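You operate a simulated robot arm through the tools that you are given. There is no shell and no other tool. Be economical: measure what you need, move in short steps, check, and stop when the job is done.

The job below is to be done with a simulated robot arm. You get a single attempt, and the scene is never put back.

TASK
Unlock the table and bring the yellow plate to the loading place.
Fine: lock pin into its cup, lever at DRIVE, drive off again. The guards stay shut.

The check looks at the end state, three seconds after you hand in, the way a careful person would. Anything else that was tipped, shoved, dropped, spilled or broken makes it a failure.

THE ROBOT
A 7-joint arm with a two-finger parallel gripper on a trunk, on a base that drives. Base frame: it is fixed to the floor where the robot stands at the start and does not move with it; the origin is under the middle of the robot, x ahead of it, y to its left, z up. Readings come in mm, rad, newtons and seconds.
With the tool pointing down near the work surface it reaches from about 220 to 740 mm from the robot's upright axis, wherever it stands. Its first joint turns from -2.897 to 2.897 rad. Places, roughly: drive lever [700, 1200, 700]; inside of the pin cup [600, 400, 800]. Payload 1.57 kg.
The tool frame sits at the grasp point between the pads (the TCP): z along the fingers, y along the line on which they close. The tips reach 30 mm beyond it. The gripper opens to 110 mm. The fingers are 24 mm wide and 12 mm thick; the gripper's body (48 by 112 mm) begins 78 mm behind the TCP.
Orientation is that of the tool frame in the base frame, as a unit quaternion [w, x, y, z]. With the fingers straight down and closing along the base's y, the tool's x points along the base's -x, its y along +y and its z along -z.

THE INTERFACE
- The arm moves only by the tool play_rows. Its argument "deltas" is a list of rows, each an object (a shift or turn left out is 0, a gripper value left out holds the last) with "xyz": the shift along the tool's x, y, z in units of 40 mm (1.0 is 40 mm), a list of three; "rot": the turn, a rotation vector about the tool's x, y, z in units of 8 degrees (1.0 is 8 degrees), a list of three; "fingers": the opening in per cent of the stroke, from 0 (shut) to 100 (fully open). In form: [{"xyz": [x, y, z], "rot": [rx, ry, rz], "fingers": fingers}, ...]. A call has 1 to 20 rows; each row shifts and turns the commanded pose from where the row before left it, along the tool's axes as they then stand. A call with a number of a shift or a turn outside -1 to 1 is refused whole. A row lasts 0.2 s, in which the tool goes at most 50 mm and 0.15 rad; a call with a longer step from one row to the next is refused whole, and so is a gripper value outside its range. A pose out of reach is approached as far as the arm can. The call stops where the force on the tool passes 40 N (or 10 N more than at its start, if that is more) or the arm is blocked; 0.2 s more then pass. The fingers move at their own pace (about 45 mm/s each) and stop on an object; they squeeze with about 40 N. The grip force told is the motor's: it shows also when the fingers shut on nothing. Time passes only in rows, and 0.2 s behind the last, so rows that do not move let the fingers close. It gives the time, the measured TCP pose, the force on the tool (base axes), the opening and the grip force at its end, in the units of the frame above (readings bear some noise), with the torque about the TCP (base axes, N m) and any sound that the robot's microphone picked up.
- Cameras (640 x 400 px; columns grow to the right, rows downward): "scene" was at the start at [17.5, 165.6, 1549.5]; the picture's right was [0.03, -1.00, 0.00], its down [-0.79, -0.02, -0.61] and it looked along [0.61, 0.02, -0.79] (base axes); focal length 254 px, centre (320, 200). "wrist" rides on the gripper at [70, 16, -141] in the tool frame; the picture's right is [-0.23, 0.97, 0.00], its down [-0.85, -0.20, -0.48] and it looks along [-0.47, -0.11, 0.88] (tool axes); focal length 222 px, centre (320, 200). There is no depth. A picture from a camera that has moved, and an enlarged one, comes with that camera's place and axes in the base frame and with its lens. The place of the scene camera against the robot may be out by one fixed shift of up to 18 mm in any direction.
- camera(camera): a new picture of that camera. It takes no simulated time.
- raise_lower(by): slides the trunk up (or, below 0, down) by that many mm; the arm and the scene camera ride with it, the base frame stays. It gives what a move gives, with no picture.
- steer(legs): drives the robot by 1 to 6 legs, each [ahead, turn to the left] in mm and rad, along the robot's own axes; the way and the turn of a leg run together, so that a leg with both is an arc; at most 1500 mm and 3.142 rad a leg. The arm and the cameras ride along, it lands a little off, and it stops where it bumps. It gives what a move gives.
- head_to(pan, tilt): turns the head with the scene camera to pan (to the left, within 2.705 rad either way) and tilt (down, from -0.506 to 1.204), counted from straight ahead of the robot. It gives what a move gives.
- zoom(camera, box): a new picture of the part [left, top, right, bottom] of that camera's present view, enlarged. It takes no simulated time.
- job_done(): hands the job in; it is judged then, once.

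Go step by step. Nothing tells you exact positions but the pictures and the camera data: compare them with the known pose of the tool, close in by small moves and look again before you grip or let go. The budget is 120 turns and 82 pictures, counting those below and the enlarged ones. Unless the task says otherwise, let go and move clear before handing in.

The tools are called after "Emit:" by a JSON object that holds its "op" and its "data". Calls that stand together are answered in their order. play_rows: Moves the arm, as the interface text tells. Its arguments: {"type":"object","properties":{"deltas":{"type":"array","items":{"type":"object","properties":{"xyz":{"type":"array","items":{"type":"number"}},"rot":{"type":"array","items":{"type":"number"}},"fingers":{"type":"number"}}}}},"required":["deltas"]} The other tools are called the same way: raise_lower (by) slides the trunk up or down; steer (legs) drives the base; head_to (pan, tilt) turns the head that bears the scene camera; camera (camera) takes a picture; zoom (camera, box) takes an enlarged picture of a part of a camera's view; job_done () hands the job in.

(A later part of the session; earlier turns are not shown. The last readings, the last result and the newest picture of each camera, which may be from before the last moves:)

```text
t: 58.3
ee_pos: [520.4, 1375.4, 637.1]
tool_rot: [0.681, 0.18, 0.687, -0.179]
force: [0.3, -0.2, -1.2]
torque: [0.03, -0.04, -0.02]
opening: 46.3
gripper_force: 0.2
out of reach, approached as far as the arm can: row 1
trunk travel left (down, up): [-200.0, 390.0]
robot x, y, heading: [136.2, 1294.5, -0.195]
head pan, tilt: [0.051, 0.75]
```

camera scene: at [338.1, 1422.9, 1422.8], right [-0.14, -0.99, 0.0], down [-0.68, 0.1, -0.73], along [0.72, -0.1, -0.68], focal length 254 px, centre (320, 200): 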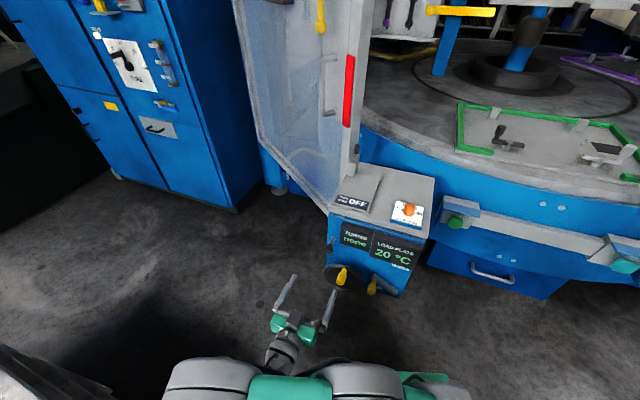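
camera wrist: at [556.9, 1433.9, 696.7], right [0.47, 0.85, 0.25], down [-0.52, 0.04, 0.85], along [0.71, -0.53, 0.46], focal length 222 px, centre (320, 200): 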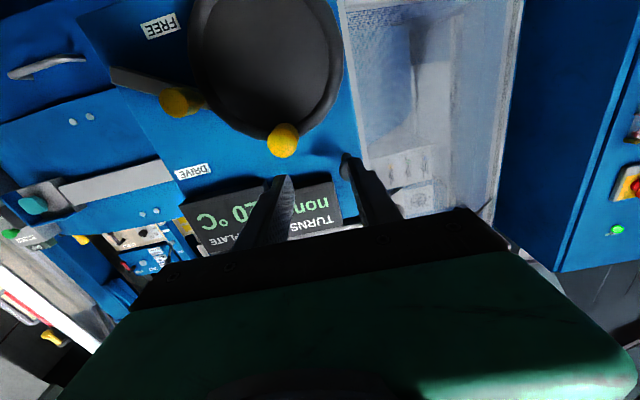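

Emit:
{"op": "play_rows", "data": {"deltas": [{"xyz": [0, 0, 1]}, {"xyz": [0, 0, 1]}, {"xyz": [0, 0, 1]}]}}

```text
t: 59.1
ee_pos: [520.3, 1376.7, 635.2]
tool_rot: [0.681, 0.18, 0.688, -0.178]
force: [0.1, 0.7, 1.0]
torque: [-0.05, -0.03, 0.01]
opening: 46.3
gripper_force: 0.1
out of reach, approached as far as the arm can: row 1, 2, 3
trunk travel left (down, up): [-200.0, 390.0]
robot x, y, heading: [135.3, 1293.5, -0.193]
head pan, tilt: [0.051, 0.75]
```

The arm is stuck at a wrist limit; I pitch the tool down a bit first and then go forward.

Emit:
{"op": "play_rows", "data": {"deltas": [{"rot": [0, 0.9, 0]}, {"rot": [0, 0.9, 0]}, {"rot": [0, 0.9, 0]}]}}

Emit:
{"op": "camera", "data": {"camera": "scene"}}

```text
t: 59.9
ee_pos: [522.2, 1376.3, 636.0]
tool_rot: [0.54, 0.209, 0.803, -0.142]
force: [-0.1, 0.1, -0.3]
torque: [-0.05, -0.02, 0.0]
opening: 46.2
gripper_force: 0.1
trunk travel left (down, up): [-200.0, 390.0]
robot x, y, heading: [131.8, 1290.2, -0.196]
head pan, tilt: [0.051, 0.75]
```

```text
42 pictures are left
camera scene: at [190.0, 1452.4, 1262.6], right [-0.14, -0.99, 0.0], down [-0.68, 0.1, -0.73], along [0.72, -0.1, -0.68], focal length 254 px, centre (320, 200)
```

scene: 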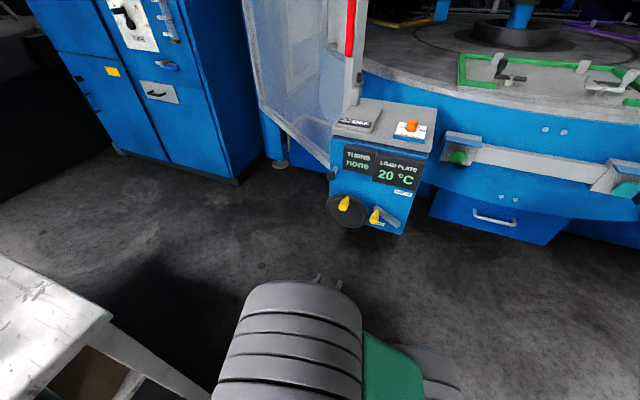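

Emit:
{"op": "play_rows", "data": {"deltas": [{"xyz": [-0.34, 0.3, 0.83]}, {"xyz": [-0.34, 0.3, 0.83]}, {"xyz": [-0.34, 0.3, 0.83]}, {"xyz": [-0.85, 0.3, -0.35]}, {"xyz": [-0.85, 0.3, -0.35]}, {"xyz": [-0.85, 0.3, -0.35]}, {"xyz": [-0.85, 0.3, -0.35]}]}}

```text
t: 61.5
ee_pos: [655.2, 1397.2, 784.0]
tool_rot: [0.539, 0.211, 0.803, -0.144]
force: [0.4, 0.6, 0.5]
torque: [-0.01, -0.01, -0.04]
opening: 46.1
gripper_force: 0.1
trunk travel left (down, up): [-200.0, 390.0]
robot x, y, heading: [134.3, 1293.6, -0.193]
head pan, tilt: [0.051, 0.75]
```

Moves are followed again. I level the tool and look.

Emit:
{"op": "play_rows", "data": {"deltas": [{"rot": [0, -0.92, 0]}, {"rot": [0, -0.92, 0]}, {"rot": [0, -0.92, 0]}]}}

Emit:
{"op": "camera", "data": {"camera": "wrist"}}

```text
t: 62.3
ee_pos: [661.2, 1399.1, 786.2]
tool_rot: [0.648, 0.186, 0.719, -0.168]
force: [0.0, -0.1, 0.8]
torque: [-0.02, -0.01, -0.01]
opening: 46.3
gripper_force: 0.0
out of reach, approached as far as the arm can: row 3
trunk travel left (down, up): [-200.0, 390.0]
robot x, y, heading: [132.9, 1289.3, -0.192]
head pan, tilt: [0.051, 0.75]
```

```text
41 pictures are left
camera wrist: at [540.9, 1483.5, 729.8], right [0.5, 0.84, 0.23], down [-0.43, 0.01, 0.9], along [0.75, -0.54, 0.37], focal length 222 px, centre (320, 200)
```

wrist: 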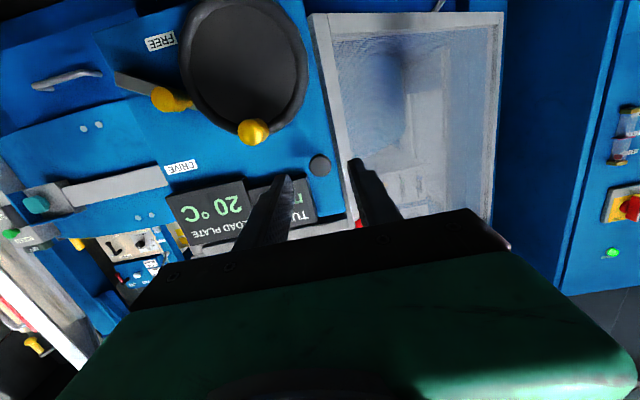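

The pin knob is at about (778, 1327, 796). I move to a standoff in front of it and finish leveling.

Emit:
{"op": "play_rows", "data": {"deltas": [{"xyz": [-0.22, -0.07, 0.78]}, {"xyz": [-0.22, -0.07, 0.78]}, {"rot": [0, -0.35, 0]}, {"rot": [0, -0.3, 0]}]}}

Emit:
{"op": "camera", "data": {"camera": "wrist"}}

```text
t: 63.3
ee_pos: [714.8, 1362.1, 798.1]
tool_rot: [0.68, 0.179, 0.689, -0.176]
force: [-0.1, 0.4, -0.2]
torque: [0.01, 0.03, 0.02]
opening: 46.3
gripper_force: 0.0
trunk travel left (down, up): [-200.0, 390.0]
robot x, y, heading: [132.7, 1290.7, -0.196]
head pan, tilt: [0.051, 0.75]
```

```text
40 pictures are left
camera wrist: at [598.9, 1444.5, 727.6], right [0.48, 0.85, 0.23], down [-0.5, 0.05, 0.86], along [0.72, -0.53, 0.45], focal length 222 px, centre (320, 200)
```

wrist: 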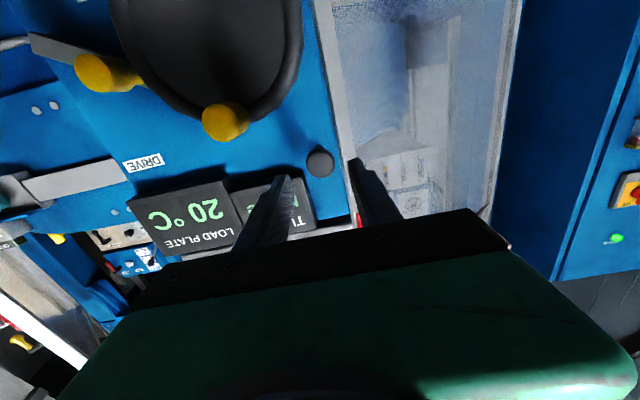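

The knob (about 27 mm wide) is centred between the fingers, some 66–75 mm ahead. I advance 40 mm and look.

Emit:
{"op": "play_rows", "data": {"deltas": [{"xyz": [0, 0, 0.5]}, {"xyz": [0, 0, 0.5]}]}}

Emit:
{"op": "zoom", "data": {"camera": "wrist", "box": [220, 80, 420, 240]}}

```text
t: 63.9
ee_pos: [750.2, 1341.9, 795.9]
tool_rot: [0.679, 0.18, 0.689, -0.177]
force: [0.0, 0.3, 0.5]
torque: [-0.01, -0.01, 0.0]
opening: 46.3
gripper_force: 0.0
trunk travel left (down, up): [-200.0, 390.0]
robot x, y, heading: [131.5, 1290.8, -0.195]
head pan, tilt: [0.051, 0.75]
```

```text
2.50 times, centred on (320, 160) of wrist
camera zoom: at [634.2, 1424.7, 726.4], right [0.48, 0.85, 0.23], down [-0.5, 0.05, 0.86], along [0.72, -0.53, 0.45], focal length 555 px, centre (320, 300)
```

zoom: 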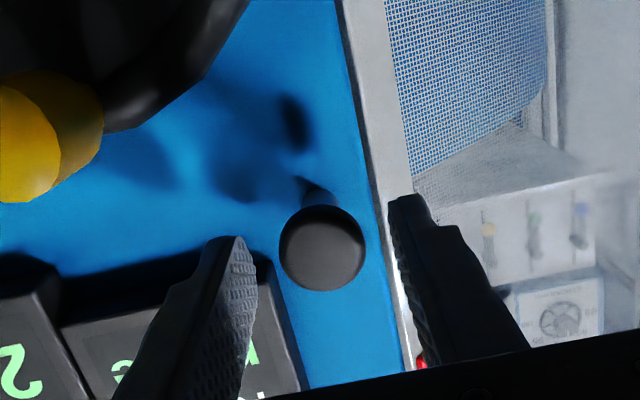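

The knob face is level with the finger tips and centred; the display stays clear above the finger. I advance 24 mm and close.

Emit:
{"op": "play_rows", "data": {"deltas": [{"xyz": [0, 0, 0.3]}, {"xyz": [0, 0, 0.3]}, {"fingers": 0}, {"fingers": 0}, {"fingers": 0}, {"fingers": 0}]}}

Emit:
{"op": "zoom", "data": {"camera": "wrist", "box": [220, 80, 420, 240]}}

```text
t: 65.3
ee_pos: [770.6, 1330.4, 795.3]
tool_rot: [0.679, 0.179, 0.69, -0.176]
force: [0.1, -2.9, 1.6]
torque: [0.06, 0.06, -0.04]
opening: 29.7
gripper_force: 40.0
trunk travel left (down, up): [-200.0, 390.0]
robot x, y, heading: [134.9, 1291.4, -0.195]
head pan, tilt: [0.051, 0.75]
```

```text
2.50 times, centred on (320, 160) of wrist
camera zoom: at [655.0, 1412.9, 725.9], right [0.48, 0.85, 0.23], down [-0.5, 0.05, 0.86], along [0.72, -0.53, 0.45], focal length 555 px, centre (320, 300)
```

zoom: 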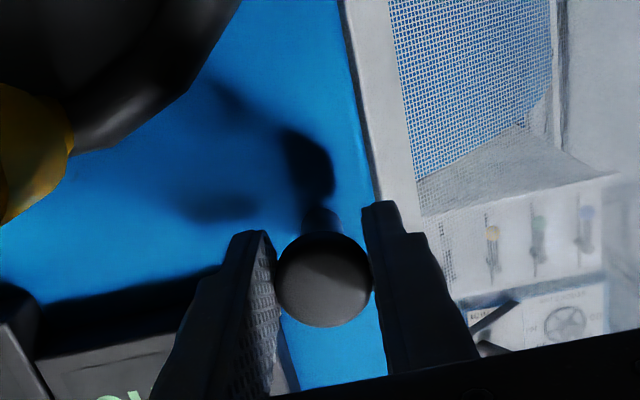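

The knob is gripped (30 mm). I pull straight out gently.

Emit:
{"op": "play_rows", "data": {"deltas": [{"xyz": [0, 0, -0.2]}, {"xyz": [0, 0, -0.2]}, {"xyz": [0, 0, -0.2]}]}}

Emit:
{"op": "zoom", "data": {"camera": "wrist", "box": [220, 80, 420, 240]}}

```text
t: 66.1
ee_pos: [748.8, 1346.6, 795.4]
tool_rot: [0.68, 0.176, 0.691, -0.174]
force: [-0.1, 0.0, -0.4]
torque: [-0.01, 0.02, -0.04]
opening: 0.1
gripper_force: 20.9
trunk travel left (down, up): [-200.0, 390.0]
robot x, y, heading: [132.2, 1289.7, -0.189]
head pan, tilt: [0.051, 0.75]
```

```text
2.50 times, centred on (320, 160) of wrist
camera zoom: at [632.2, 1428.5, 726.3], right [0.47, 0.85, 0.23], down [-0.5, 0.05, 0.86], along [0.72, -0.52, 0.45], focal length 555 px, centre (320, 300)
```

zoom: 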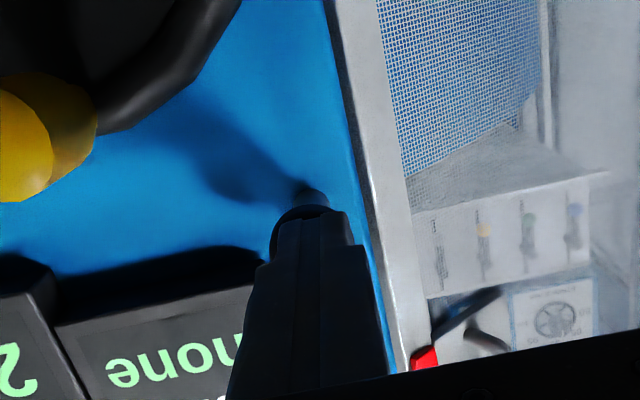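

The fingers slipped off and the knob stayed put, so it may not be the lock pin, or it needs a twist. I back off and look closer at it, and survey the table again.

Emit:
{"op": "play_rows", "data": {"deltas": [{"xyz": [0.5, 0, -0.8]}, {"xyz": [0.5, 0, -0.8], "fingers": 40}]}}

Emit:
{"op": "zoom", "data": {"camera": "wrist", "box": [260, 90, 380, 190]}}

Emit:
{"op": "head_to", "data": {"pan": -0.25, "tilt": 0.35}}

Emit:
{"op": "camera", "data": {"camera": "scene"}}

```text
t: 66.7
ee_pos: [692.7, 1373.4, 756.2]
tool_rot: [0.679, 0.179, 0.69, -0.176]
force: [-0.6, -0.3, -0.1]
torque: [0.0, 0.0, 0.02]
opening: 31.8
gripper_force: 0.0
trunk travel left (down, up): [-200.0, 390.0]
robot x, y, heading: [134.6, 1289.7, -0.194]
head pan, tilt: [0.051, 0.75]
```

```text
4.00 times, centred on (320, 140) of wrist
camera zoom: at [576.9, 1457.0, 687.0], right [0.48, 0.85, 0.23], down [-0.5, 0.05, 0.86], along [0.72, -0.53, 0.45], focal length 888 px, centre (320, 440)
```

zoom: 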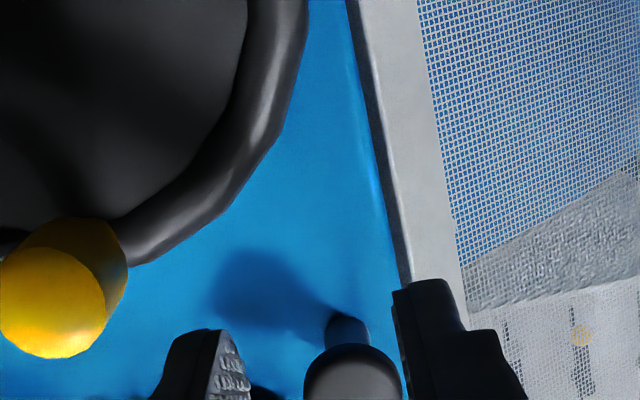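

```text
t: 67.6
ee_pos: [693.3, 1374.1, 756.8]
tool_rot: [0.679, 0.18, 0.69, -0.177]
force: [0.1, 0.1, 0.0]
torque: [0.03, -0.03, 0.0]
opening: 43.9
gripper_force: 0.1
trunk travel left (down, up): [-200.0, 390.0]
robot x, y, heading: [132.9, 1292.6, -0.193]
head pan, tilt: [-0.25, 0.351]
```

```text
35 pictures are left
camera scene: at [192.1, 1423.9, 1298.3], right [-0.43, -0.9, 0.0], down [-0.31, 0.15, -0.94], along [0.85, -0.4, -0.34], focal length 254 px, centre (320, 200)
```

scene: 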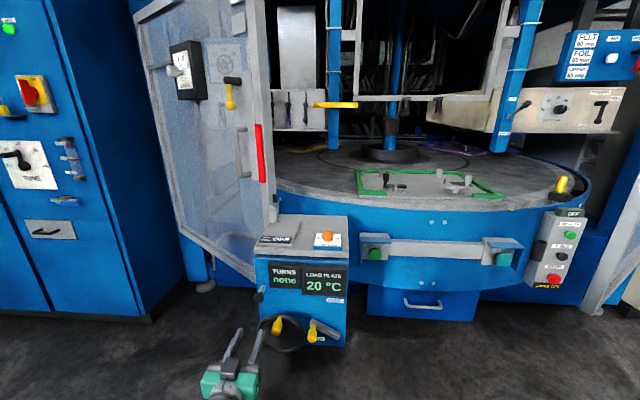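

A yellow-handled pin shows up on the rim, behind the button box. I zoom on it.

Emit:
{"op": "zoom", "data": {"camera": "scene", "box": [510, 150, 630, 300]}}

Emit:
{"op": "zoom", "data": {"camera": "scene", "box": [525, 165, 605, 225]}}

```text
2.67 times, centred on (570, 225) of scene
camera zoom: at [192.1, 1423.9, 1298.3], right [-0.43, -0.9, 0.0], down [-0.31, 0.15, -0.94], along [0.85, -0.4, -0.34], focal length 677 px, centre (-347, 133)
```

zoom: 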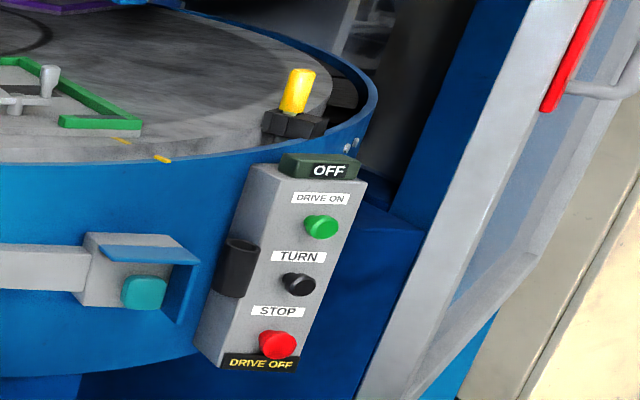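

```text
6.67 times, centred on (565, 195) of scene
camera zoom: at [192.1, 1423.9, 1298.3], right [-0.43, -0.9, 0.0], down [-0.31, 0.15, -0.94], along [0.85, -0.4, -0.34], focal length 1692 px, centre (-1313, 233)
```

zoom: 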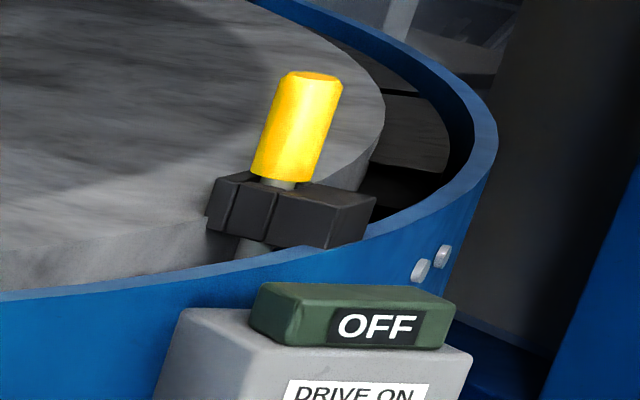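

The real lock pin is the yellow-handled one standing in a bracket at the rim behind the button box. While I am at the console I'll first set the lever to DRIVE: pitch the tool to 45° and move over in front of the lever knob.

Emit:
{"op": "play_rows", "data": {"deltas": [{"rot": [0, 0.95, 0], "xyz": [-0.1, 0, -0.1]}, {"rot": [0, 0.95, 0], "xyz": [-0.1, 0, -0.1]}, {"rot": [0, 0.95, 0], "xyz": [-0.1, 0, -0.1]}, {"rot": [0, 0.95, 0]}, {"rot": [0, 0.95, 0]}, {"rot": [0, 0.9, 0]}, {"xyz": [0, -0.9, 0]}, {"xyz": [0, -0.9, 0]}, {"xyz": [0, -0.9, 0]}, {"xyz": [0, -0.9, 0]}]}}

Emit:
{"op": "camera", "data": {"camera": "wrist"}}

```text
t: 69.8
ee_pos: [615.3, 1250.9, 770.2]
tool_rot: [0.362, 0.233, 0.898, -0.095]
force: [0.7, 0.3, -0.3]
torque: [-0.01, 0.02, -0.01]
opening: 44.0
gripper_force: 0.0
trunk travel left (down, up): [-200.0, 390.0]
robot x, y, heading: [132.6, 1293.2, -0.194]
head pan, tilt: [-0.25, 0.351]
```

```text
32 pictures are left
camera wrist: at [493.8, 1337.4, 821.7], right [0.62, 0.77, 0.16], down [0.15, -0.31, 0.94], along [0.77, -0.55, -0.31], focal length 222 px, centre (320, 200)
```

wrist: 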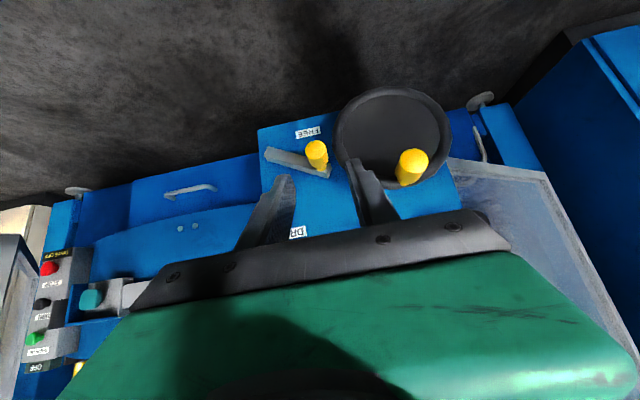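

Knob cap at about (694, 1199, 679). I approach along the tool axis most of the way and check.

Emit:
{"op": "play_rows", "data": {"deltas": [{"xyz": [-0.17, -0.09, 0.9]}, {"xyz": [-0.17, -0.09, 0.9]}]}}

Emit:
{"op": "zoom", "data": {"camera": "wrist", "box": [220, 80, 420, 240]}}

```text
t: 70.4
ee_pos: [662.8, 1216.7, 727.9]
tool_rot: [0.362, 0.233, 0.898, -0.094]
force: [-1.2, 0.1, 0.7]
torque: [0.03, 0.0, 0.0]
opening: 43.7
gripper_force: 0.0
trunk travel left (down, up): [-200.0, 390.0]
robot x, y, heading: [135.3, 1293.1, -0.191]
head pan, tilt: [-0.25, 0.351]
```

```text
2.50 times, centred on (320, 160) of wrist
camera zoom: at [541.7, 1303.0, 779.8], right [0.62, 0.77, 0.16], down [0.15, -0.31, 0.94], along [0.77, -0.55, -0.31], focal length 555 px, centre (320, 300)
```

zoom: 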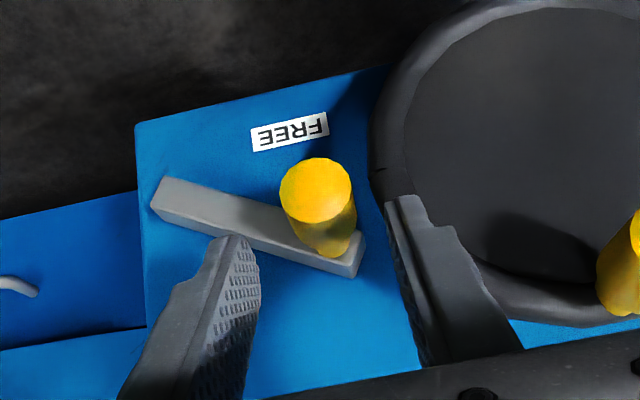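

Well centred. I narrow the fingers to clear the handwheel and advance.

Emit:
{"op": "play_rows", "data": {"deltas": [{"fingers": 32}, {"fingers": 32}, {"xyz": [0, -0.03, 0.35]}, {"xyz": [0, 0, 0.35]}, {"xyz": [0, 0, 0.35]}]}}

Emit:
{"op": "zoom", "data": {"camera": "wrist", "box": [220, 80, 420, 240]}}

```text
t: 71.6
ee_pos: [681.5, 1205.0, 704.1]
tool_rot: [0.362, 0.233, 0.898, -0.093]
force: [-28.0, 8.2, 18.0]
torque: [0.35, 0.21, 0.07]
opening: 28.6
gripper_force: 0.1
trunk travel left (down, up): [-200.0, 390.0]
robot x, y, heading: [138.9, 1292.7, -0.197]
head pan, tilt: [-0.25, 0.351]
stopped in row 5: the force on the tool passed its limit at 66 N (the readings are from after the stop); the commanded pose is now the measured one
```

```text
2.50 times, centred on (320, 160) of wrist
camera zoom: at [560.1, 1291.7, 756.5], right [0.62, 0.77, 0.16], down [0.15, -0.31, 0.94], along [0.77, -0.55, -0.31], focal length 555 px, centre (320, 300)
```

zoom: 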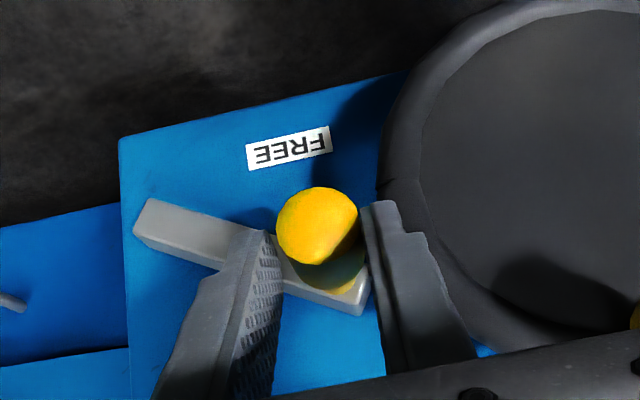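

Something touched the tips (the opening came narrower than asked). The knob is between the pads, so I back off a few mm and close here.

Emit:
{"op": "play_rows", "data": {"deltas": [{"xyz": [0, 0, -0.1]}, {"fingers": 0}, {"fingers": 0}, {"fingers": 0}]}}

Emit:
{"op": "zoom", "data": {"camera": "wrist", "box": [220, 80, 420, 240]}}

```text
t: 72.6
ee_pos: [681.8, 1206.2, 705.8]
tool_rot: [0.361, 0.232, 0.898, -0.093]
force: [7.3, 1.1, -3.1]
torque: [0.09, -0.4, -0.41]
opening: 25.5
gripper_force: 37.1
trunk travel left (down, up): [-200.0, 390.0]
robot x, y, heading: [133.3, 1290.0, -0.195]
head pan, tilt: [-0.25, 0.351]
```

```text
2.50 times, centred on (320, 160) of wrist
camera zoom: at [560.8, 1292.5, 757.2], right [0.62, 0.77, 0.16], down [0.15, -0.31, 0.94], along [0.77, -0.55, -0.31], focal length 555 px, centre (320, 300)
```

zoom: 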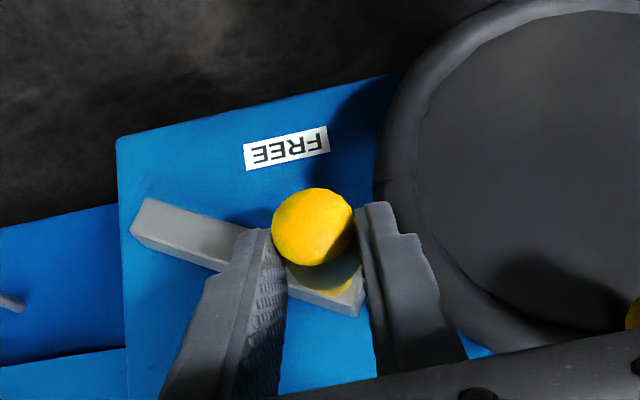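

Gripped at 25 mm. I start the arc towards DRIVE with a third of it and watch the force.

Emit:
{"op": "play_rows", "data": {"deltas": [{"xyz": [-0.21, -0.175, -0.218]}, {"xyz": [-0.186, -0.222, -0.193]}]}}

Emit:
{"op": "zoom", "data": {"camera": "wrist", "box": [220, 80, 420, 240]}}

```text
t: 73.2
ee_pos: [672.7, 1192.6, 727.8]
tool_rot: [0.36, 0.233, 0.899, -0.093]
force: [8.8, 1.7, -2.0]
torque: [0.62, -0.05, -0.25]
opening: 25.7
gripper_force: 37.2
trunk travel left (down, up): [-200.0, 390.0]
robot x, y, heading: [134.0, 1291.9, -0.199]
head pan, tilt: [-0.25, 0.351]
```

```text
2.50 times, centred on (320, 160) of wrist
camera zoom: at [552.7, 1278.8, 779.3], right [0.62, 0.77, 0.16], down [0.15, -0.31, 0.94], along [0.77, -0.55, -0.31], focal length 555 px, centre (320, 300)
```

zoom: 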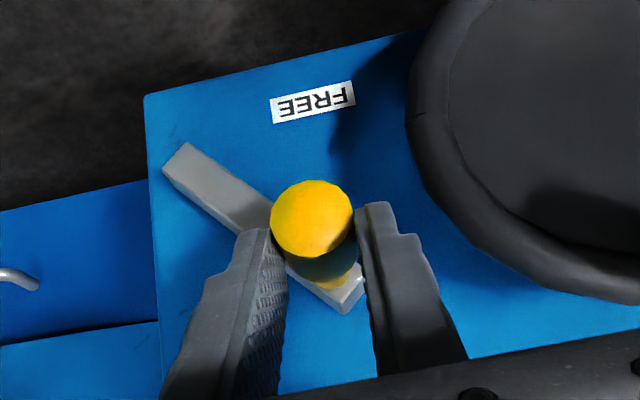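

The lever follows nicely with little force. I continue the arc.

Emit:
{"op": "play_rows", "data": {"deltas": [{"xyz": [-0.154, -0.267, -0.16]}, {"xyz": [-0.121, -0.302, -0.126]}, {"xyz": [-0.083, -0.327, -0.087]}]}}

Emit:
{"op": "zoom", "data": {"camera": "wrist", "box": [220, 80, 420, 240]}}

```text
t: 74.0
ee_pos: [656.1, 1162.5, 749.2]
tool_rot: [0.36, 0.233, 0.898, -0.094]
force: [-1.2, 6.1, 3.3]
torque: [0.32, -0.22, -0.06]
opening: 25.7
gripper_force: 36.3
trunk travel left (down, up): [-200.0, 390.0]
robot x, y, heading: [133.6, 1287.2, -0.192]
head pan, tilt: [-0.25, 0.351]
```

```text
2.50 times, centred on (320, 160) of wrist
camera zoom: at [534.7, 1247.0, 800.9], right [0.62, 0.77, 0.16], down [0.15, -0.31, 0.94], along [0.77, -0.56, -0.31], focal length 555 px, centre (320, 300)
```

zoom: 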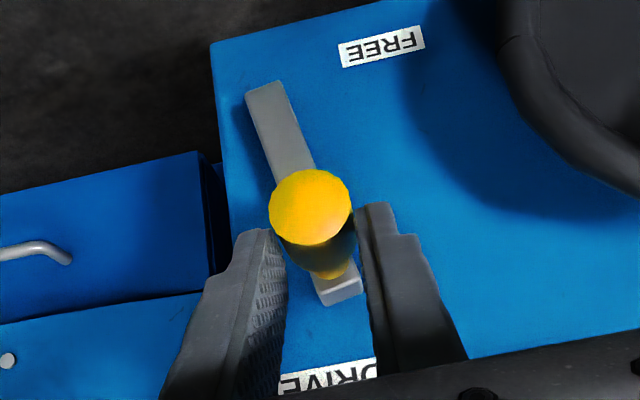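

Emit:
{"op": "play_rows", "data": {"deltas": [{"xyz": [-0.05, -0.33, -0.05]}, {"xyz": [-0.01, -0.2, -0.01]}]}}

Emit:
{"op": "zoom", "data": {"camera": "wrist", "box": [220, 80, 420, 240]}}

```text
t: 74.6
ee_pos: [649.0, 1148.5, 751.7]
tool_rot: [0.361, 0.228, 0.9, -0.09]
force: [12.3, 28.6, -4.2]
torque: [0.8, -0.48, 0.36]
opening: 25.5
gripper_force: 37.1
trunk travel left (down, up): [-200.0, 390.0]
robot x, y, heading: [136.3, 1292.3, -0.186]
head pan, tilt: [-0.25, 0.351]
```

```text
2.50 times, centred on (320, 160) of wrist
camera zoom: at [526.5, 1232.3, 803.9], right [0.61, 0.78, 0.16], down [0.16, -0.31, 0.94], along [0.78, -0.55, -0.31], focal length 555 px, centre (320, 300)
```

zoom: 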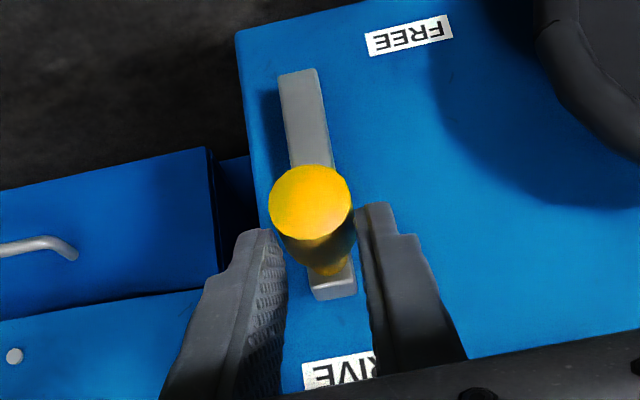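

The lever has reached its stop under the DRIVE label (28 N side force). I ease off, open and retreat, then verify.

Emit:
{"op": "play_rows", "data": {"deltas": [{"xyz": [0, 0.08, 0]}, {"fingers": 37}, {"fingers": 37}, {"xyz": [0, 0, -0.5]}, {"xyz": [0, 0, -1]}, {"xyz": [0, 0, -1]}]}}

Emit:
{"op": "zoom", "data": {"camera": "wrist", "box": [200, 60, 440, 250]}}

```text
t: 76.0
ee_pos: [587.7, 1178.0, 825.2]
tool_rot: [0.36, 0.234, 0.898, -0.094]
force: [0.1, 0.3, -0.1]
torque: [0.0, 0.02, 0.0]
opening: 40.5
gripper_force: 0.1
trunk travel left (down, up): [-200.0, 390.0]
robot x, y, heading: [134.1, 1293.3, -0.193]
head pan, tilt: [-0.25, 0.351]
```

```text
2.11 times, centred on (320, 155) of wrist
camera zoom: at [467.0, 1264.6, 876.7], right [0.62, 0.77, 0.16], down [0.15, -0.31, 0.94], along [0.77, -0.55, -0.31], focal length 468 px, centre (320, 295)
```

zoom: 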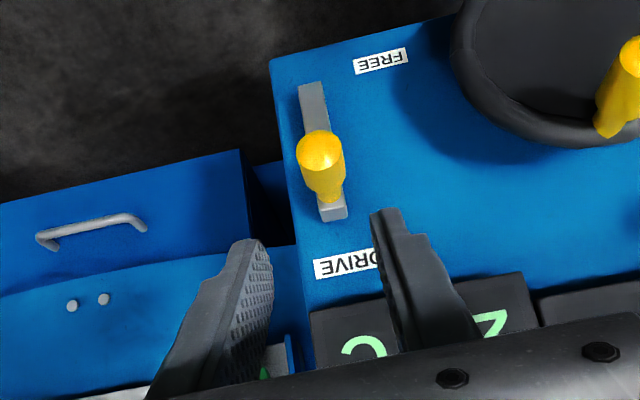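

The lever is at DRIVE. The lock pin should be near (660, 140) at the rim (top ≈ 1045), behind the guard's edge, reachable from the left. I raise the trunk and drive to about (215, 560).

Emit:
{"op": "raise_lower", "data": {"by": 330}}

Emit:
{"op": "steer", "data": {"legs": [[120, 0], [0, -1.43]]}}

Emit:
{"op": "head_to", "data": {"pan": 0.4, "tilt": 0.6}}

Emit:
{"op": "camera", "data": {"camera": "scene"}}

```text
t: 79.2
ee_pos: [587.7, 1178.6, 1154.0]
tool_rot: [0.361, 0.233, 0.898, -0.093]
force: [0.1, -0.4, 0.7]
torque: [-0.03, 0.0, -0.01]
opening: 40.5
gripper_force: 0.1
trunk travel left (down, up): [-530.0, 60.0]
robot x, y, heading: [136.2, 1289.1, -0.189]
head pan, tilt: [-0.25, 0.351]
```

```text
t: 84.0
ee_pos: [199.5, 803.7, 1154.6]
tool_rot: [0.21, 0.767, 0.523, -0.307]
force: [-0.2, 0.3, 0.4]
torque: [-0.02, 0.02, 0.01]
opening: 40.5
gripper_force: 0.0
trunk travel left (down, up): [-530.0, 60.0]
robot x, y, heading: [253.6, 1269.9, -1.627]
head pan, tilt: [-0.25, 0.351]
```

```text
t: 85.0
ee_pos: [200.2, 803.2, 1155.3]
tool_rot: [0.21, 0.767, 0.523, -0.308]
force: [-0.2, 0.0, 0.8]
torque: [-0.02, -0.01, 0.0]
opening: 40.8
gripper_force: 0.1
trunk travel left (down, up): [-530.0, 60.0]
robot x, y, heading: [249.8, 1265.2, -1.624]
head pan, tilt: [0.4, 0.6]
```

```text
24 pictures are left
camera scene: at [441.4, 1245.1, 1605.7], right [-0.94, -0.33, 0.0], down [-0.19, 0.53, -0.83], along [0.28, -0.78, -0.56], focal length 254 px, centre (320, 200)
```

scene: 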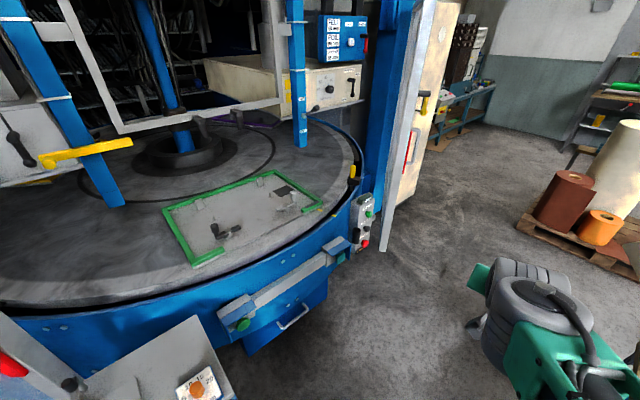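

The way is clear. I drive to the work spot.

Emit:
{"op": "steer", "data": {"legs": [[690, 0], [0, 0.25]]}}

Emit:
{"op": "head_to", "data": {"pan": 0.75, "tilt": 0.75}}

Emit:
{"op": "camera", "data": {"camera": "scene"}}

```text
t: 89.7
ee_pos: [280.0, 111.5, 1154.9]
tool_rot: [0.248, 0.694, 0.615, -0.279]
force: [-0.8, 0.1, 0.0]
torque: [-0.01, -0.01, -0.03]
opening: 40.7
gripper_force: 0.0
trunk travel left (down, up): [-530.0, 60.0]
robot x, y, heading: [215.4, 577.3, -1.38]
head pan, tilt: [0.4, 0.6]
```

```text
t: 90.5
ee_pos: [280.3, 113.0, 1155.8]
tool_rot: [0.247, 0.694, 0.615, -0.28]
force: [0.5, -0.4, 0.3]
torque: [0.0, 0.02, -0.03]
opening: 40.7
gripper_force: 0.1
trunk travel left (down, up): [-530.0, 60.0]
robot x, y, heading: [213.1, 576.3, -1.374]
head pan, tilt: [0.75, 0.75]
```

```text
23 pictures are left
camera scene: at [422.8, 624.9, 1592.8], right [-0.59, -0.81, 0.0], down [-0.55, 0.4, -0.73], along [0.59, -0.43, -0.68], focal length 254 px, centre (320, 200)
```

scene: 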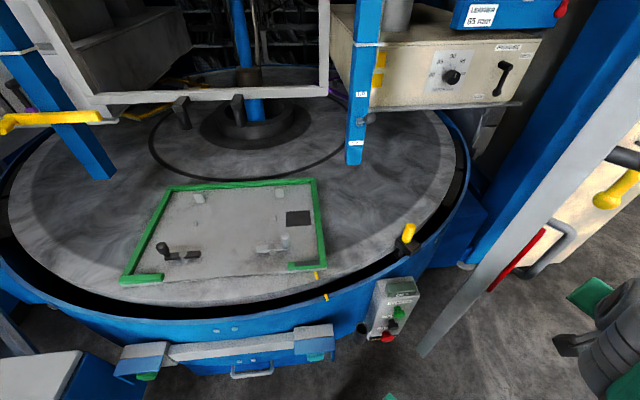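

Pin at roughly (655, 140). The arm must pass left around the guard's edge, so I back off, swing the arm left and point it down, then come forward again.

Emit:
{"op": "steer", "data": {"legs": [[-210, 0]]}}

Emit:
{"op": "play_rows", "data": {"deltas": [{"rot": [0, 0.915, 0]}, {"rot": [0, 0.915, 0]}, {"rot": [0, 0.915, 0]}, {"rot": [0, 0.915, 0]}, {"rot": [0, 0.915, 0]}, {"rot": [0, 0.915, 0]}, {"xyz": [0.5, 0.83, 0]}, {"xyz": [0.5, 0.83, 0]}, {"xyz": [0.5, 0.83, 0]}, {"xyz": [0.5, 0.83, 0]}, {"xyz": [0.5, 0.83, 0]}, {"xyz": [0.5, 0.83, 0]}, {"xyz": [0.5, 0.83, 0]}]}}

```text
t: 92.1
ee_pos: [240.6, 318.0, 1154.4]
tool_rot: [0.248, 0.693, 0.617, -0.278]
force: [0.3, 0.1, 0.3]
torque: [-0.01, -0.02, 0.02]
opening: 40.7
gripper_force: 0.1
trunk travel left (down, up): [-530.0, 60.0]
robot x, y, heading: [170.6, 777.0, -1.374]
head pan, tilt: [0.75, 0.75]
```

```text
t: 94.9
ee_pos: [486.6, 429.9, 1154.9]
tool_rot: [-0.001, 0.748, 0.664, 0.002]
force: [0.7, -0.6, 0.6]
torque: [-0.01, 0.01, 0.0]
opening: 40.7
gripper_force: 0.0
trunk travel left (down, up): [-530.0, 60.0]
robot x, y, heading: [171.2, 781.2, -1.369]
head pan, tilt: [0.75, 0.75]
```

Emit:
{"op": "play_rows", "data": {"deltas": [{"rot": [0, 0, -0.7]}, {"rot": [0, 0, -0.7]}, {"rot": [0, 0, -0.7]}, {"rot": [0, 0, -0.7]}, {"rot": [0, 0, -0.7]}, {"rot": [0, 0, -0.7]}]}}

Emit:
{"op": "steer", "data": {"legs": [[205, 0]]}}

Emit:
{"op": "camera", "data": {"camera": "wrist"}}

Emit:
{"op": "camera", "data": {"camera": "scene"}}

```text
t: 96.3
ee_pos: [487.5, 428.8, 1154.7]
tool_rot: [0.0, 0.522, 0.853, 0.001]
force: [0.5, 0.4, 0.4]
torque: [0.01, -0.02, 0.01]
opening: 41.0
gripper_force: 0.1
trunk travel left (down, up): [-530.0, 60.0]
robot x, y, heading: [174.2, 781.8, -1.371]
head pan, tilt: [0.75, 0.75]
```

```text
t: 98.0
ee_pos: [525.1, 228.6, 1155.7]
tool_rot: [-0.001, 0.524, 0.852, 0.001]
force: [-0.4, -0.5, -0.1]
torque: [0.03, 0.0, -0.01]
opening: 40.7
gripper_force: 0.0
trunk travel left (down, up): [-530.0, 60.0]
robot x, y, heading: [211.4, 581.8, -1.375]
head pan, tilt: [0.75, 0.75]
```

```text
22 pictures are left
camera wrist: at [510.1, 297.8, 1294.7], right [0.97, 0.24, 0.0], down [0.21, -0.86, 0.48], along [0.11, -0.46, -0.88], focal length 222 px, centre (320, 200)
```

wrist: 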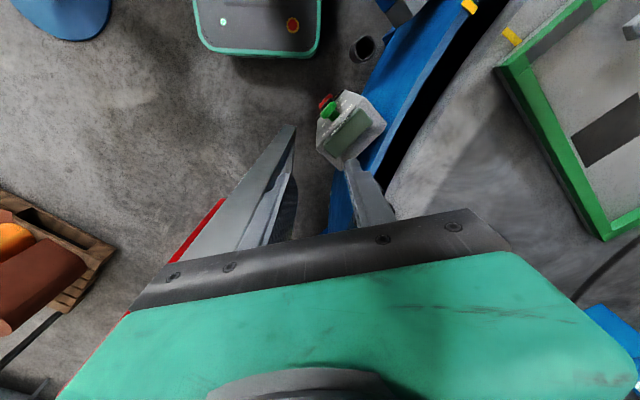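

```text
21 pictures are left
camera scene: at [421.9, 630.1, 1592.7], right [-0.58, -0.81, 0.0], down [-0.55, 0.4, -0.73], along [0.59, -0.43, -0.68], focal length 254 px, centre (320, 200)
```

scene: 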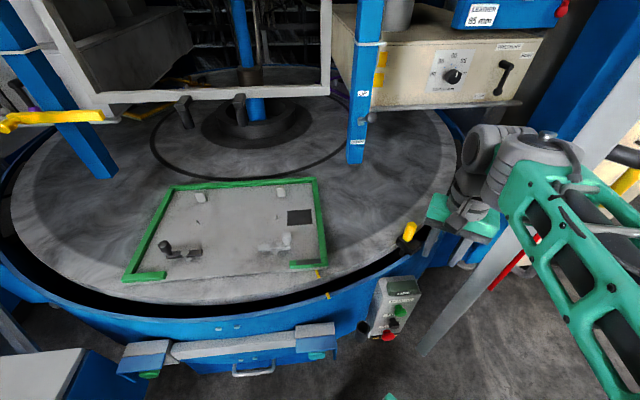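

Everything is clear so far. I zoom on the pin for a better fix.

Emit:
{"op": "zoom", "data": {"camera": "scene", "box": [360, 200, 440, 350]}}

```text
2.67 times, centred on (400, 275) of scene
camera zoom: at [421.9, 630.1, 1592.7], right [-0.58, -0.81, 0.0], down [-0.55, 0.4, -0.73], along [0.59, -0.43, -0.68], focal length 677 px, centre (107, 0)
```

zoom: 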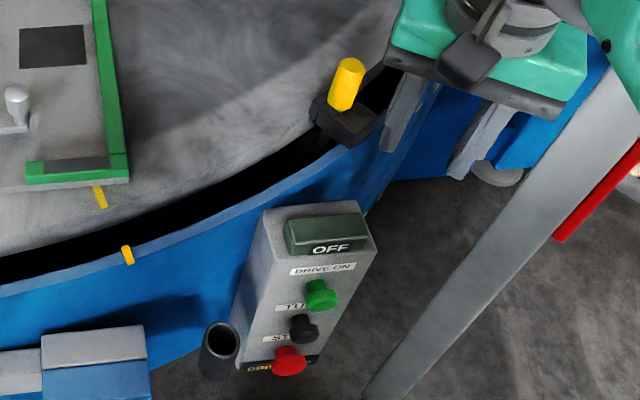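

Pin axis ≈ (656, 137), handle from about z 985 to 1050. I move above it at the present height, opening the fingers.

Emit:
{"op": "play_rows", "data": {"deltas": [{"xyz": [-0.7, 0.37, 0], "fingers": 70}, {"xyz": [-0.7, 0.37, 0]}, {"xyz": [-0.7, 0.37, 0]}, {"xyz": [-0.7, 0.37, 0]}, {"xyz": [-0.7, 0.37, 0]}]}}

Emit:
{"op": "camera", "data": {"camera": "wrist"}}

Emit:
{"op": "zoom", "data": {"camera": "scene", "box": [360, 160, 480, 260]}}

```text
t: 99.2
ee_pos: [657.8, 137.4, 1154.1]
tool_rot: [0.0, 0.525, 0.851, 0.001]
force: [-0.2, 0.4, -0.4]
torque: [0.02, 0.02, 0.02]
opening: 77.1
gripper_force: 0.1
trunk travel left (down, up): [-530.0, 60.0]
robot x, y, heading: [211.6, 579.8, -1.375]
head pan, tilt: [0.75, 0.75]
```

```text
19 pictures are left
camera wrist: at [640.8, 206.7, 1293.8], right [0.97, 0.24, 0.0], down [0.21, -0.85, 0.48], along [0.11, -0.46, -0.88], focal length 222 px, centre (320, 200)
```

wrist: 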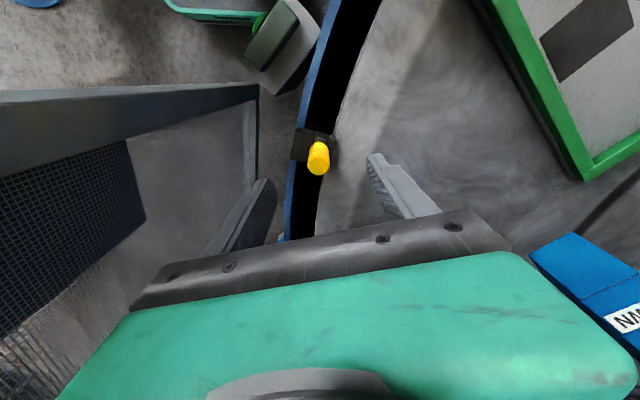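

```text
4.00 times, centred on (420, 210) of scene
camera zoom: at [423.0, 630.1, 1592.6], right [-0.58, -0.81, 0.0], down [-0.55, 0.4, -0.73], along [0.59, -0.43, -0.68], focal length 1016 px, centre (-80, 160)
```

zoom: 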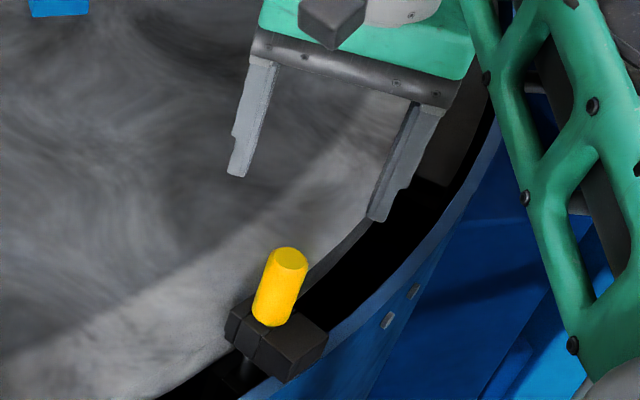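

The handle is nearly below the tool; it lies about 12 mm further in −y. I correct and descend part-way.

Emit:
{"op": "play_rows", "data": {"deltas": [{"xyz": [-0.27, -0.14, 0.3]}, {"xyz": [0, 0, 0.7]}, {"xyz": [0, 0, 0.7]}]}}

Emit:
{"op": "zoom", "data": {"camera": "wrist", "box": [220, 80, 420, 240]}}

```text
t: 100.0
ee_pos: [655.8, 126.4, 1086.1]
tool_rot: [0.0, 0.524, 0.851, 0.002]
force: [-0.5, -0.1, -0.3]
torque: [0.0, -0.01, 0.02]
opening: 77.1
gripper_force: 0.1
trunk travel left (down, up): [-530.0, 60.0]
robot x, y, heading: [207.8, 583.0, -1.375]
head pan, tilt: [0.75, 0.75]
```

```text
2.50 times, centred on (320, 160) of wrist
camera zoom: at [639.2, 195.2, 1226.2], right [0.97, 0.24, 0.0], down [0.21, -0.85, 0.48], along [0.11, -0.46, -0.88], focal length 555 px, centre (320, 300)
```

zoom: 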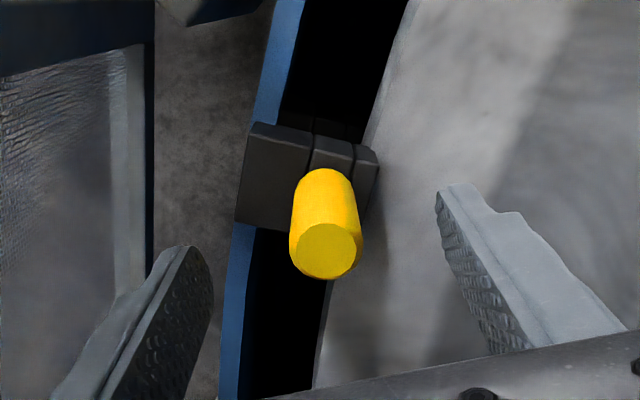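

The handle sits between the fingers. I descend 42 mm and close.

Emit:
{"op": "play_rows", "data": {"deltas": [{"xyz": [0, 0, 0.35]}, {"xyz": [0, 0, 0.35]}, {"xyz": [0, 0, 0.35]}, {"fingers": 0}, {"fingers": 0}, {"fingers": 0}, {"fingers": 0}, {"fingers": 0}]}}

Emit:
{"op": "zoom", "data": {"camera": "wrist", "box": [220, 80, 420, 240]}}

```text
t: 101.8
ee_pos: [656.0, 124.9, 1044.6]
tool_rot: [0.0, 0.525, 0.851, 0.002]
force: [0.1, -0.9, 0.2]
torque: [-0.02, 0.07, -0.01]
opening: 27.0
gripper_force: 33.1
trunk travel left (down, up): [-530.0, 60.0]
robot x, y, heading: [211.2, 580.0, -1.375]
head pan, tilt: [0.75, 0.75]
```

```text
2.50 times, centred on (320, 160) of wrist
camera zoom: at [639.4, 194.9, 1184.9], right [0.97, 0.24, 0.0], down [0.21, -0.85, 0.48], along [0.11, -0.46, -0.88], focal length 555 px, centre (320, 300)
```

zoom: 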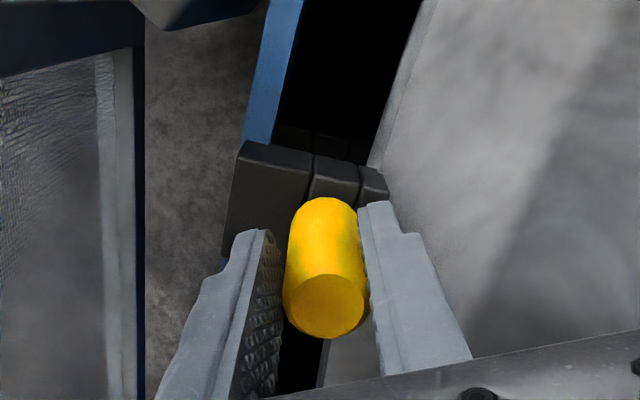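

Gripped at 27 mm. I lift straight up.

Emit:
{"op": "play_rows", "data": {"deltas": [{"xyz": [0, 0, -0.4]}, {"xyz": [0, 0, -0.6]}, {"xyz": [0, 0, -0.6]}, {"xyz": [0, 0, -0.6]}, {"xyz": [0, 0, -0.7]}, {"xyz": [0, 0, -0.7]}]}}

Emit:
{"op": "zoom", "data": {"camera": "scene", "box": [340, 130, 480, 260]}}

```text
t: 103.2
ee_pos: [653.4, 125.2, 1189.4]
tool_rot: [-0.001, 0.525, 0.851, 0.003]
force: [-0.1, -0.1, -1.5]
torque: [0.02, 0.04, -0.01]
opening: 26.8
gripper_force: 38.3
trunk travel left (down, up): [-530.0, 60.0]
robot x, y, heading: [209.3, 577.9, -1.375]
head pan, tilt: [0.75, 0.75]
```

```text
3.08 times, centred on (410, 195) of scene
camera zoom: at [422.0, 630.6, 1592.7], right [-0.58, -0.81, 0.0], down [-0.55, 0.4, -0.73], along [0.59, -0.43, -0.68], focal length 781 px, centre (43, 215)
```

zoom: 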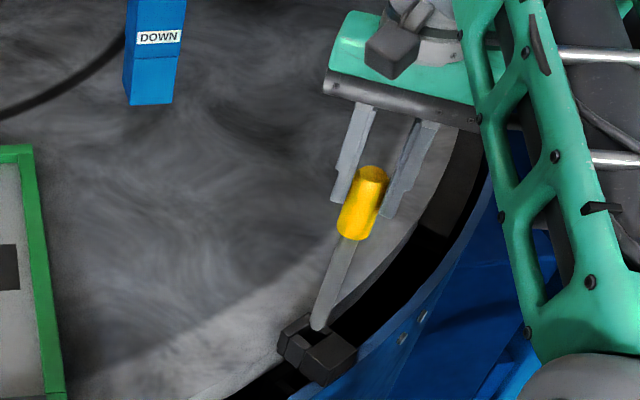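

The pin is out and hangs straight. The cup mouth lies at about (572, 368, 852). I carry the pin over at this height.

Emit:
{"op": "play_rows", "data": {"deltas": [{"xyz": [0.79, 0.11, 0]}, {"xyz": [0.79, 0.11, 0]}, {"xyz": [0.79, 0.11, 0]}, {"xyz": [0.79, 0.11, 0]}, {"xyz": [0.79, 0.11, 0]}, {"xyz": [0.79, 0.11, 0]}, {"xyz": [0.79, 0.11, 0]}, {"xyz": [0.79, 0.11, 0]}]}}

Emit:
{"op": "play_rows", "data": {"deltas": [{"xyz": [0, 0, 0.8]}, {"xyz": [0, 0, 0.8]}, {"xyz": [0, 0, 0.8]}, {"xyz": [0, 0, 0.8]}]}}

Emit:
{"op": "camera", "data": {"camera": "wrist"}}

Emit:
{"op": "zoom", "data": {"camera": "scene", "box": [280, 230, 460, 380]}}

```text
t: 105.0
ee_pos: [572.5, 368.0, 1189.6]
tool_rot: [0.0, 0.525, 0.851, 0.002]
force: [0.2, -0.4, -1.2]
torque: [0.0, -0.02, 0.02]
opening: 26.6
gripper_force: 37.7
trunk travel left (down, up): [-530.0, 60.0]
robot x, y, heading: [214.2, 582.8, -1.372]
head pan, tilt: [0.75, 0.75]
```

```text
t: 106.0
ee_pos: [580.1, 361.5, 1079.7]
tool_rot: [-0.003, 0.524, 0.852, 0.0]
force: [-0.5, 0.1, -0.5]
torque: [-0.01, -0.04, 0.04]
opening: 27.0
gripper_force: 37.4
out of reach, approached as far as the arm can: row 3, 4
trunk travel left (down, up): [-530.0, 60.0]
robot x, y, heading: [208.7, 577.8, -1.376]
head pan, tilt: [0.75, 0.75]
```

```text
14 pictures are left
camera wrist: at [565.5, 429.3, 1220.2], right [0.97, 0.24, 0.0], down [0.21, -0.86, 0.47], along [0.11, -0.46, -0.88], focal length 222 px, centre (320, 200)
```

wrist: 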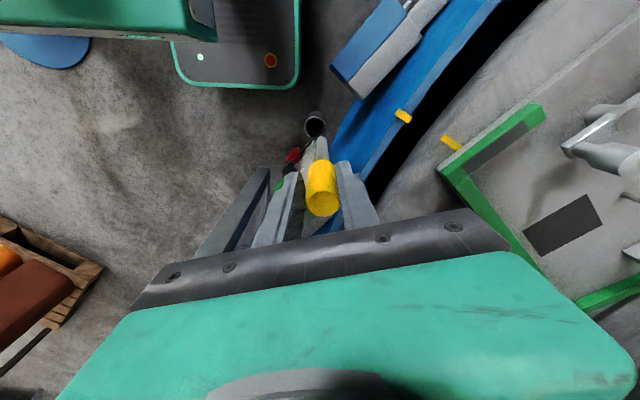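

```text
2.67 times, centred on (370, 305) of scene
camera zoom: at [422.3, 630.7, 1592.6], right [-0.58, -0.81, 0.0], down [-0.55, 0.4, -0.73], along [0.59, -0.43, -0.68], focal length 677 px, centre (187, -80)
```

zoom: 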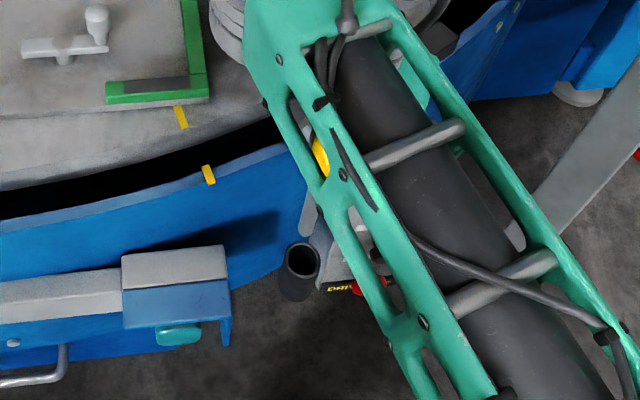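

The arm hits a limit going lower here, so I'll use the trunk for the vertical travel. I nudge towards the cup axis first.

Emit:
{"op": "play_rows", "data": {"deltas": [{"xyz": [0.2, 0, -0.4]}]}}

Emit:
{"op": "raise_lower", "data": {"by": -90}}

Emit:
{"op": "zoom", "data": {"camera": "wrist", "box": [270, 90, 370, 210]}}

```text
t: 106.3
ee_pos: [576.0, 367.1, 1095.9]
tool_rot: [0.0, 0.525, 0.851, 0.002]
force: [0.1, 0.0, -1.0]
torque: [0.03, 0.01, -0.02]
opening: 26.9
gripper_force: 37.4
trunk travel left (down, up): [-530.0, 60.0]
robot x, y, heading: [209.8, 581.6, -1.375]
head pan, tilt: [0.75, 0.75]
```

```text
t: 107.4
ee_pos: [578.7, 365.3, 1020.0]
tool_rot: [0.006, 0.524, 0.851, 0.003]
force: [0.4, 0.5, 9.1]
torque: [-0.1, -0.12, -0.03]
opening: 27.0
gripper_force: 37.4
trunk travel left (down, up): [-449.0, 141.0]
robot x, y, heading: [209.7, 581.4, -1.374]
head pan, tilt: [0.75, 0.75]
stopped: the force on the tool passed its limit at 94 N (the readings are from after the stop); the commanded pose is now the measured one
```

```text
3.33 times, centred on (320, 150) of wrist
camera zoom: at [560.0, 436.2, 1159.0], right [0.97, 0.23, 0.01], down [0.2, -0.85, 0.48], along [0.12, -0.47, -0.88], focal length 740 px, centre (320, 367)
```

zoom: 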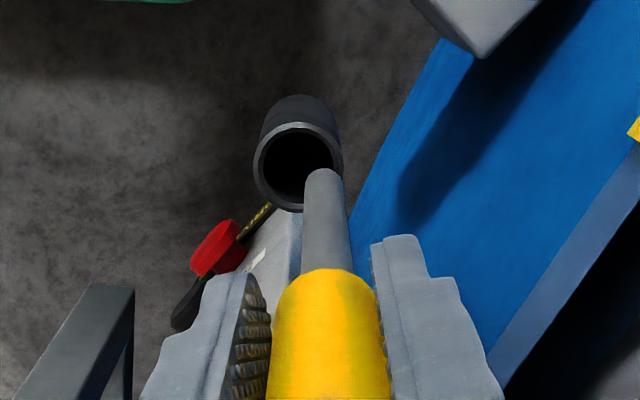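

The tip met the cup's rim: it is about 12 mm off in x. I lift a bit, shift and look again.

Emit:
{"op": "raise_lower", "data": {"by": 20}}

Emit:
{"op": "play_rows", "data": {"deltas": [{"xyz": [0.216, -0.227, 0]}]}}

Emit:
{"op": "zoom", "data": {"camera": "wrist", "box": [270, 90, 370, 210]}}

```text
t: 108.0
ee_pos: [577.0, 367.6, 1038.5]
tool_rot: [0.004, 0.525, 0.851, 0.003]
force: [0.5, 0.0, -1.3]
torque: [0.04, 0.01, 0.02]
opening: 27.1
gripper_force: 37.5
trunk travel left (down, up): [-469.0, 121.0]
robot x, y, heading: [208.5, 580.9, -1.371]
head pan, tilt: [0.75, 0.75]
```

```text
t: 108.5
ee_pos: [566.2, 371.3, 1038.8]
tool_rot: [0.004, 0.525, 0.851, 0.003]
force: [-0.3, -1.0, -1.5]
torque: [-0.01, 0.01, 0.01]
opening: 27.5
gripper_force: 37.6
trunk travel left (down, up): [-469.0, 121.0]
robot x, y, heading: [211.7, 582.2, -1.376]
head pan, tilt: [0.75, 0.75]
```

```text
3.33 times, centred on (320, 150) of wrist
camera zoom: at [548.2, 439.9, 1178.1], right [0.97, 0.23, 0.01], down [0.2, -0.85, 0.48], along [0.12, -0.46, -0.88], focal length 740 px, centre (320, 367)
```

zoom: 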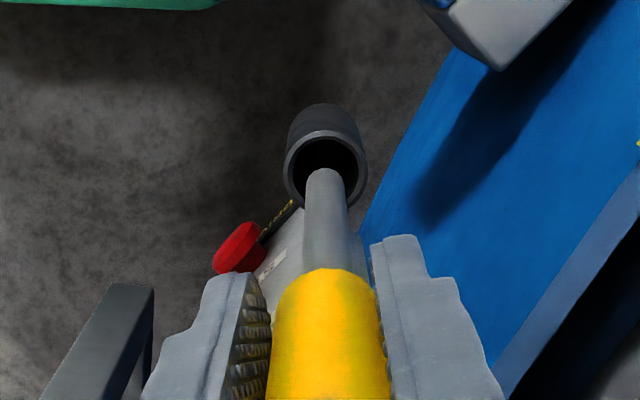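

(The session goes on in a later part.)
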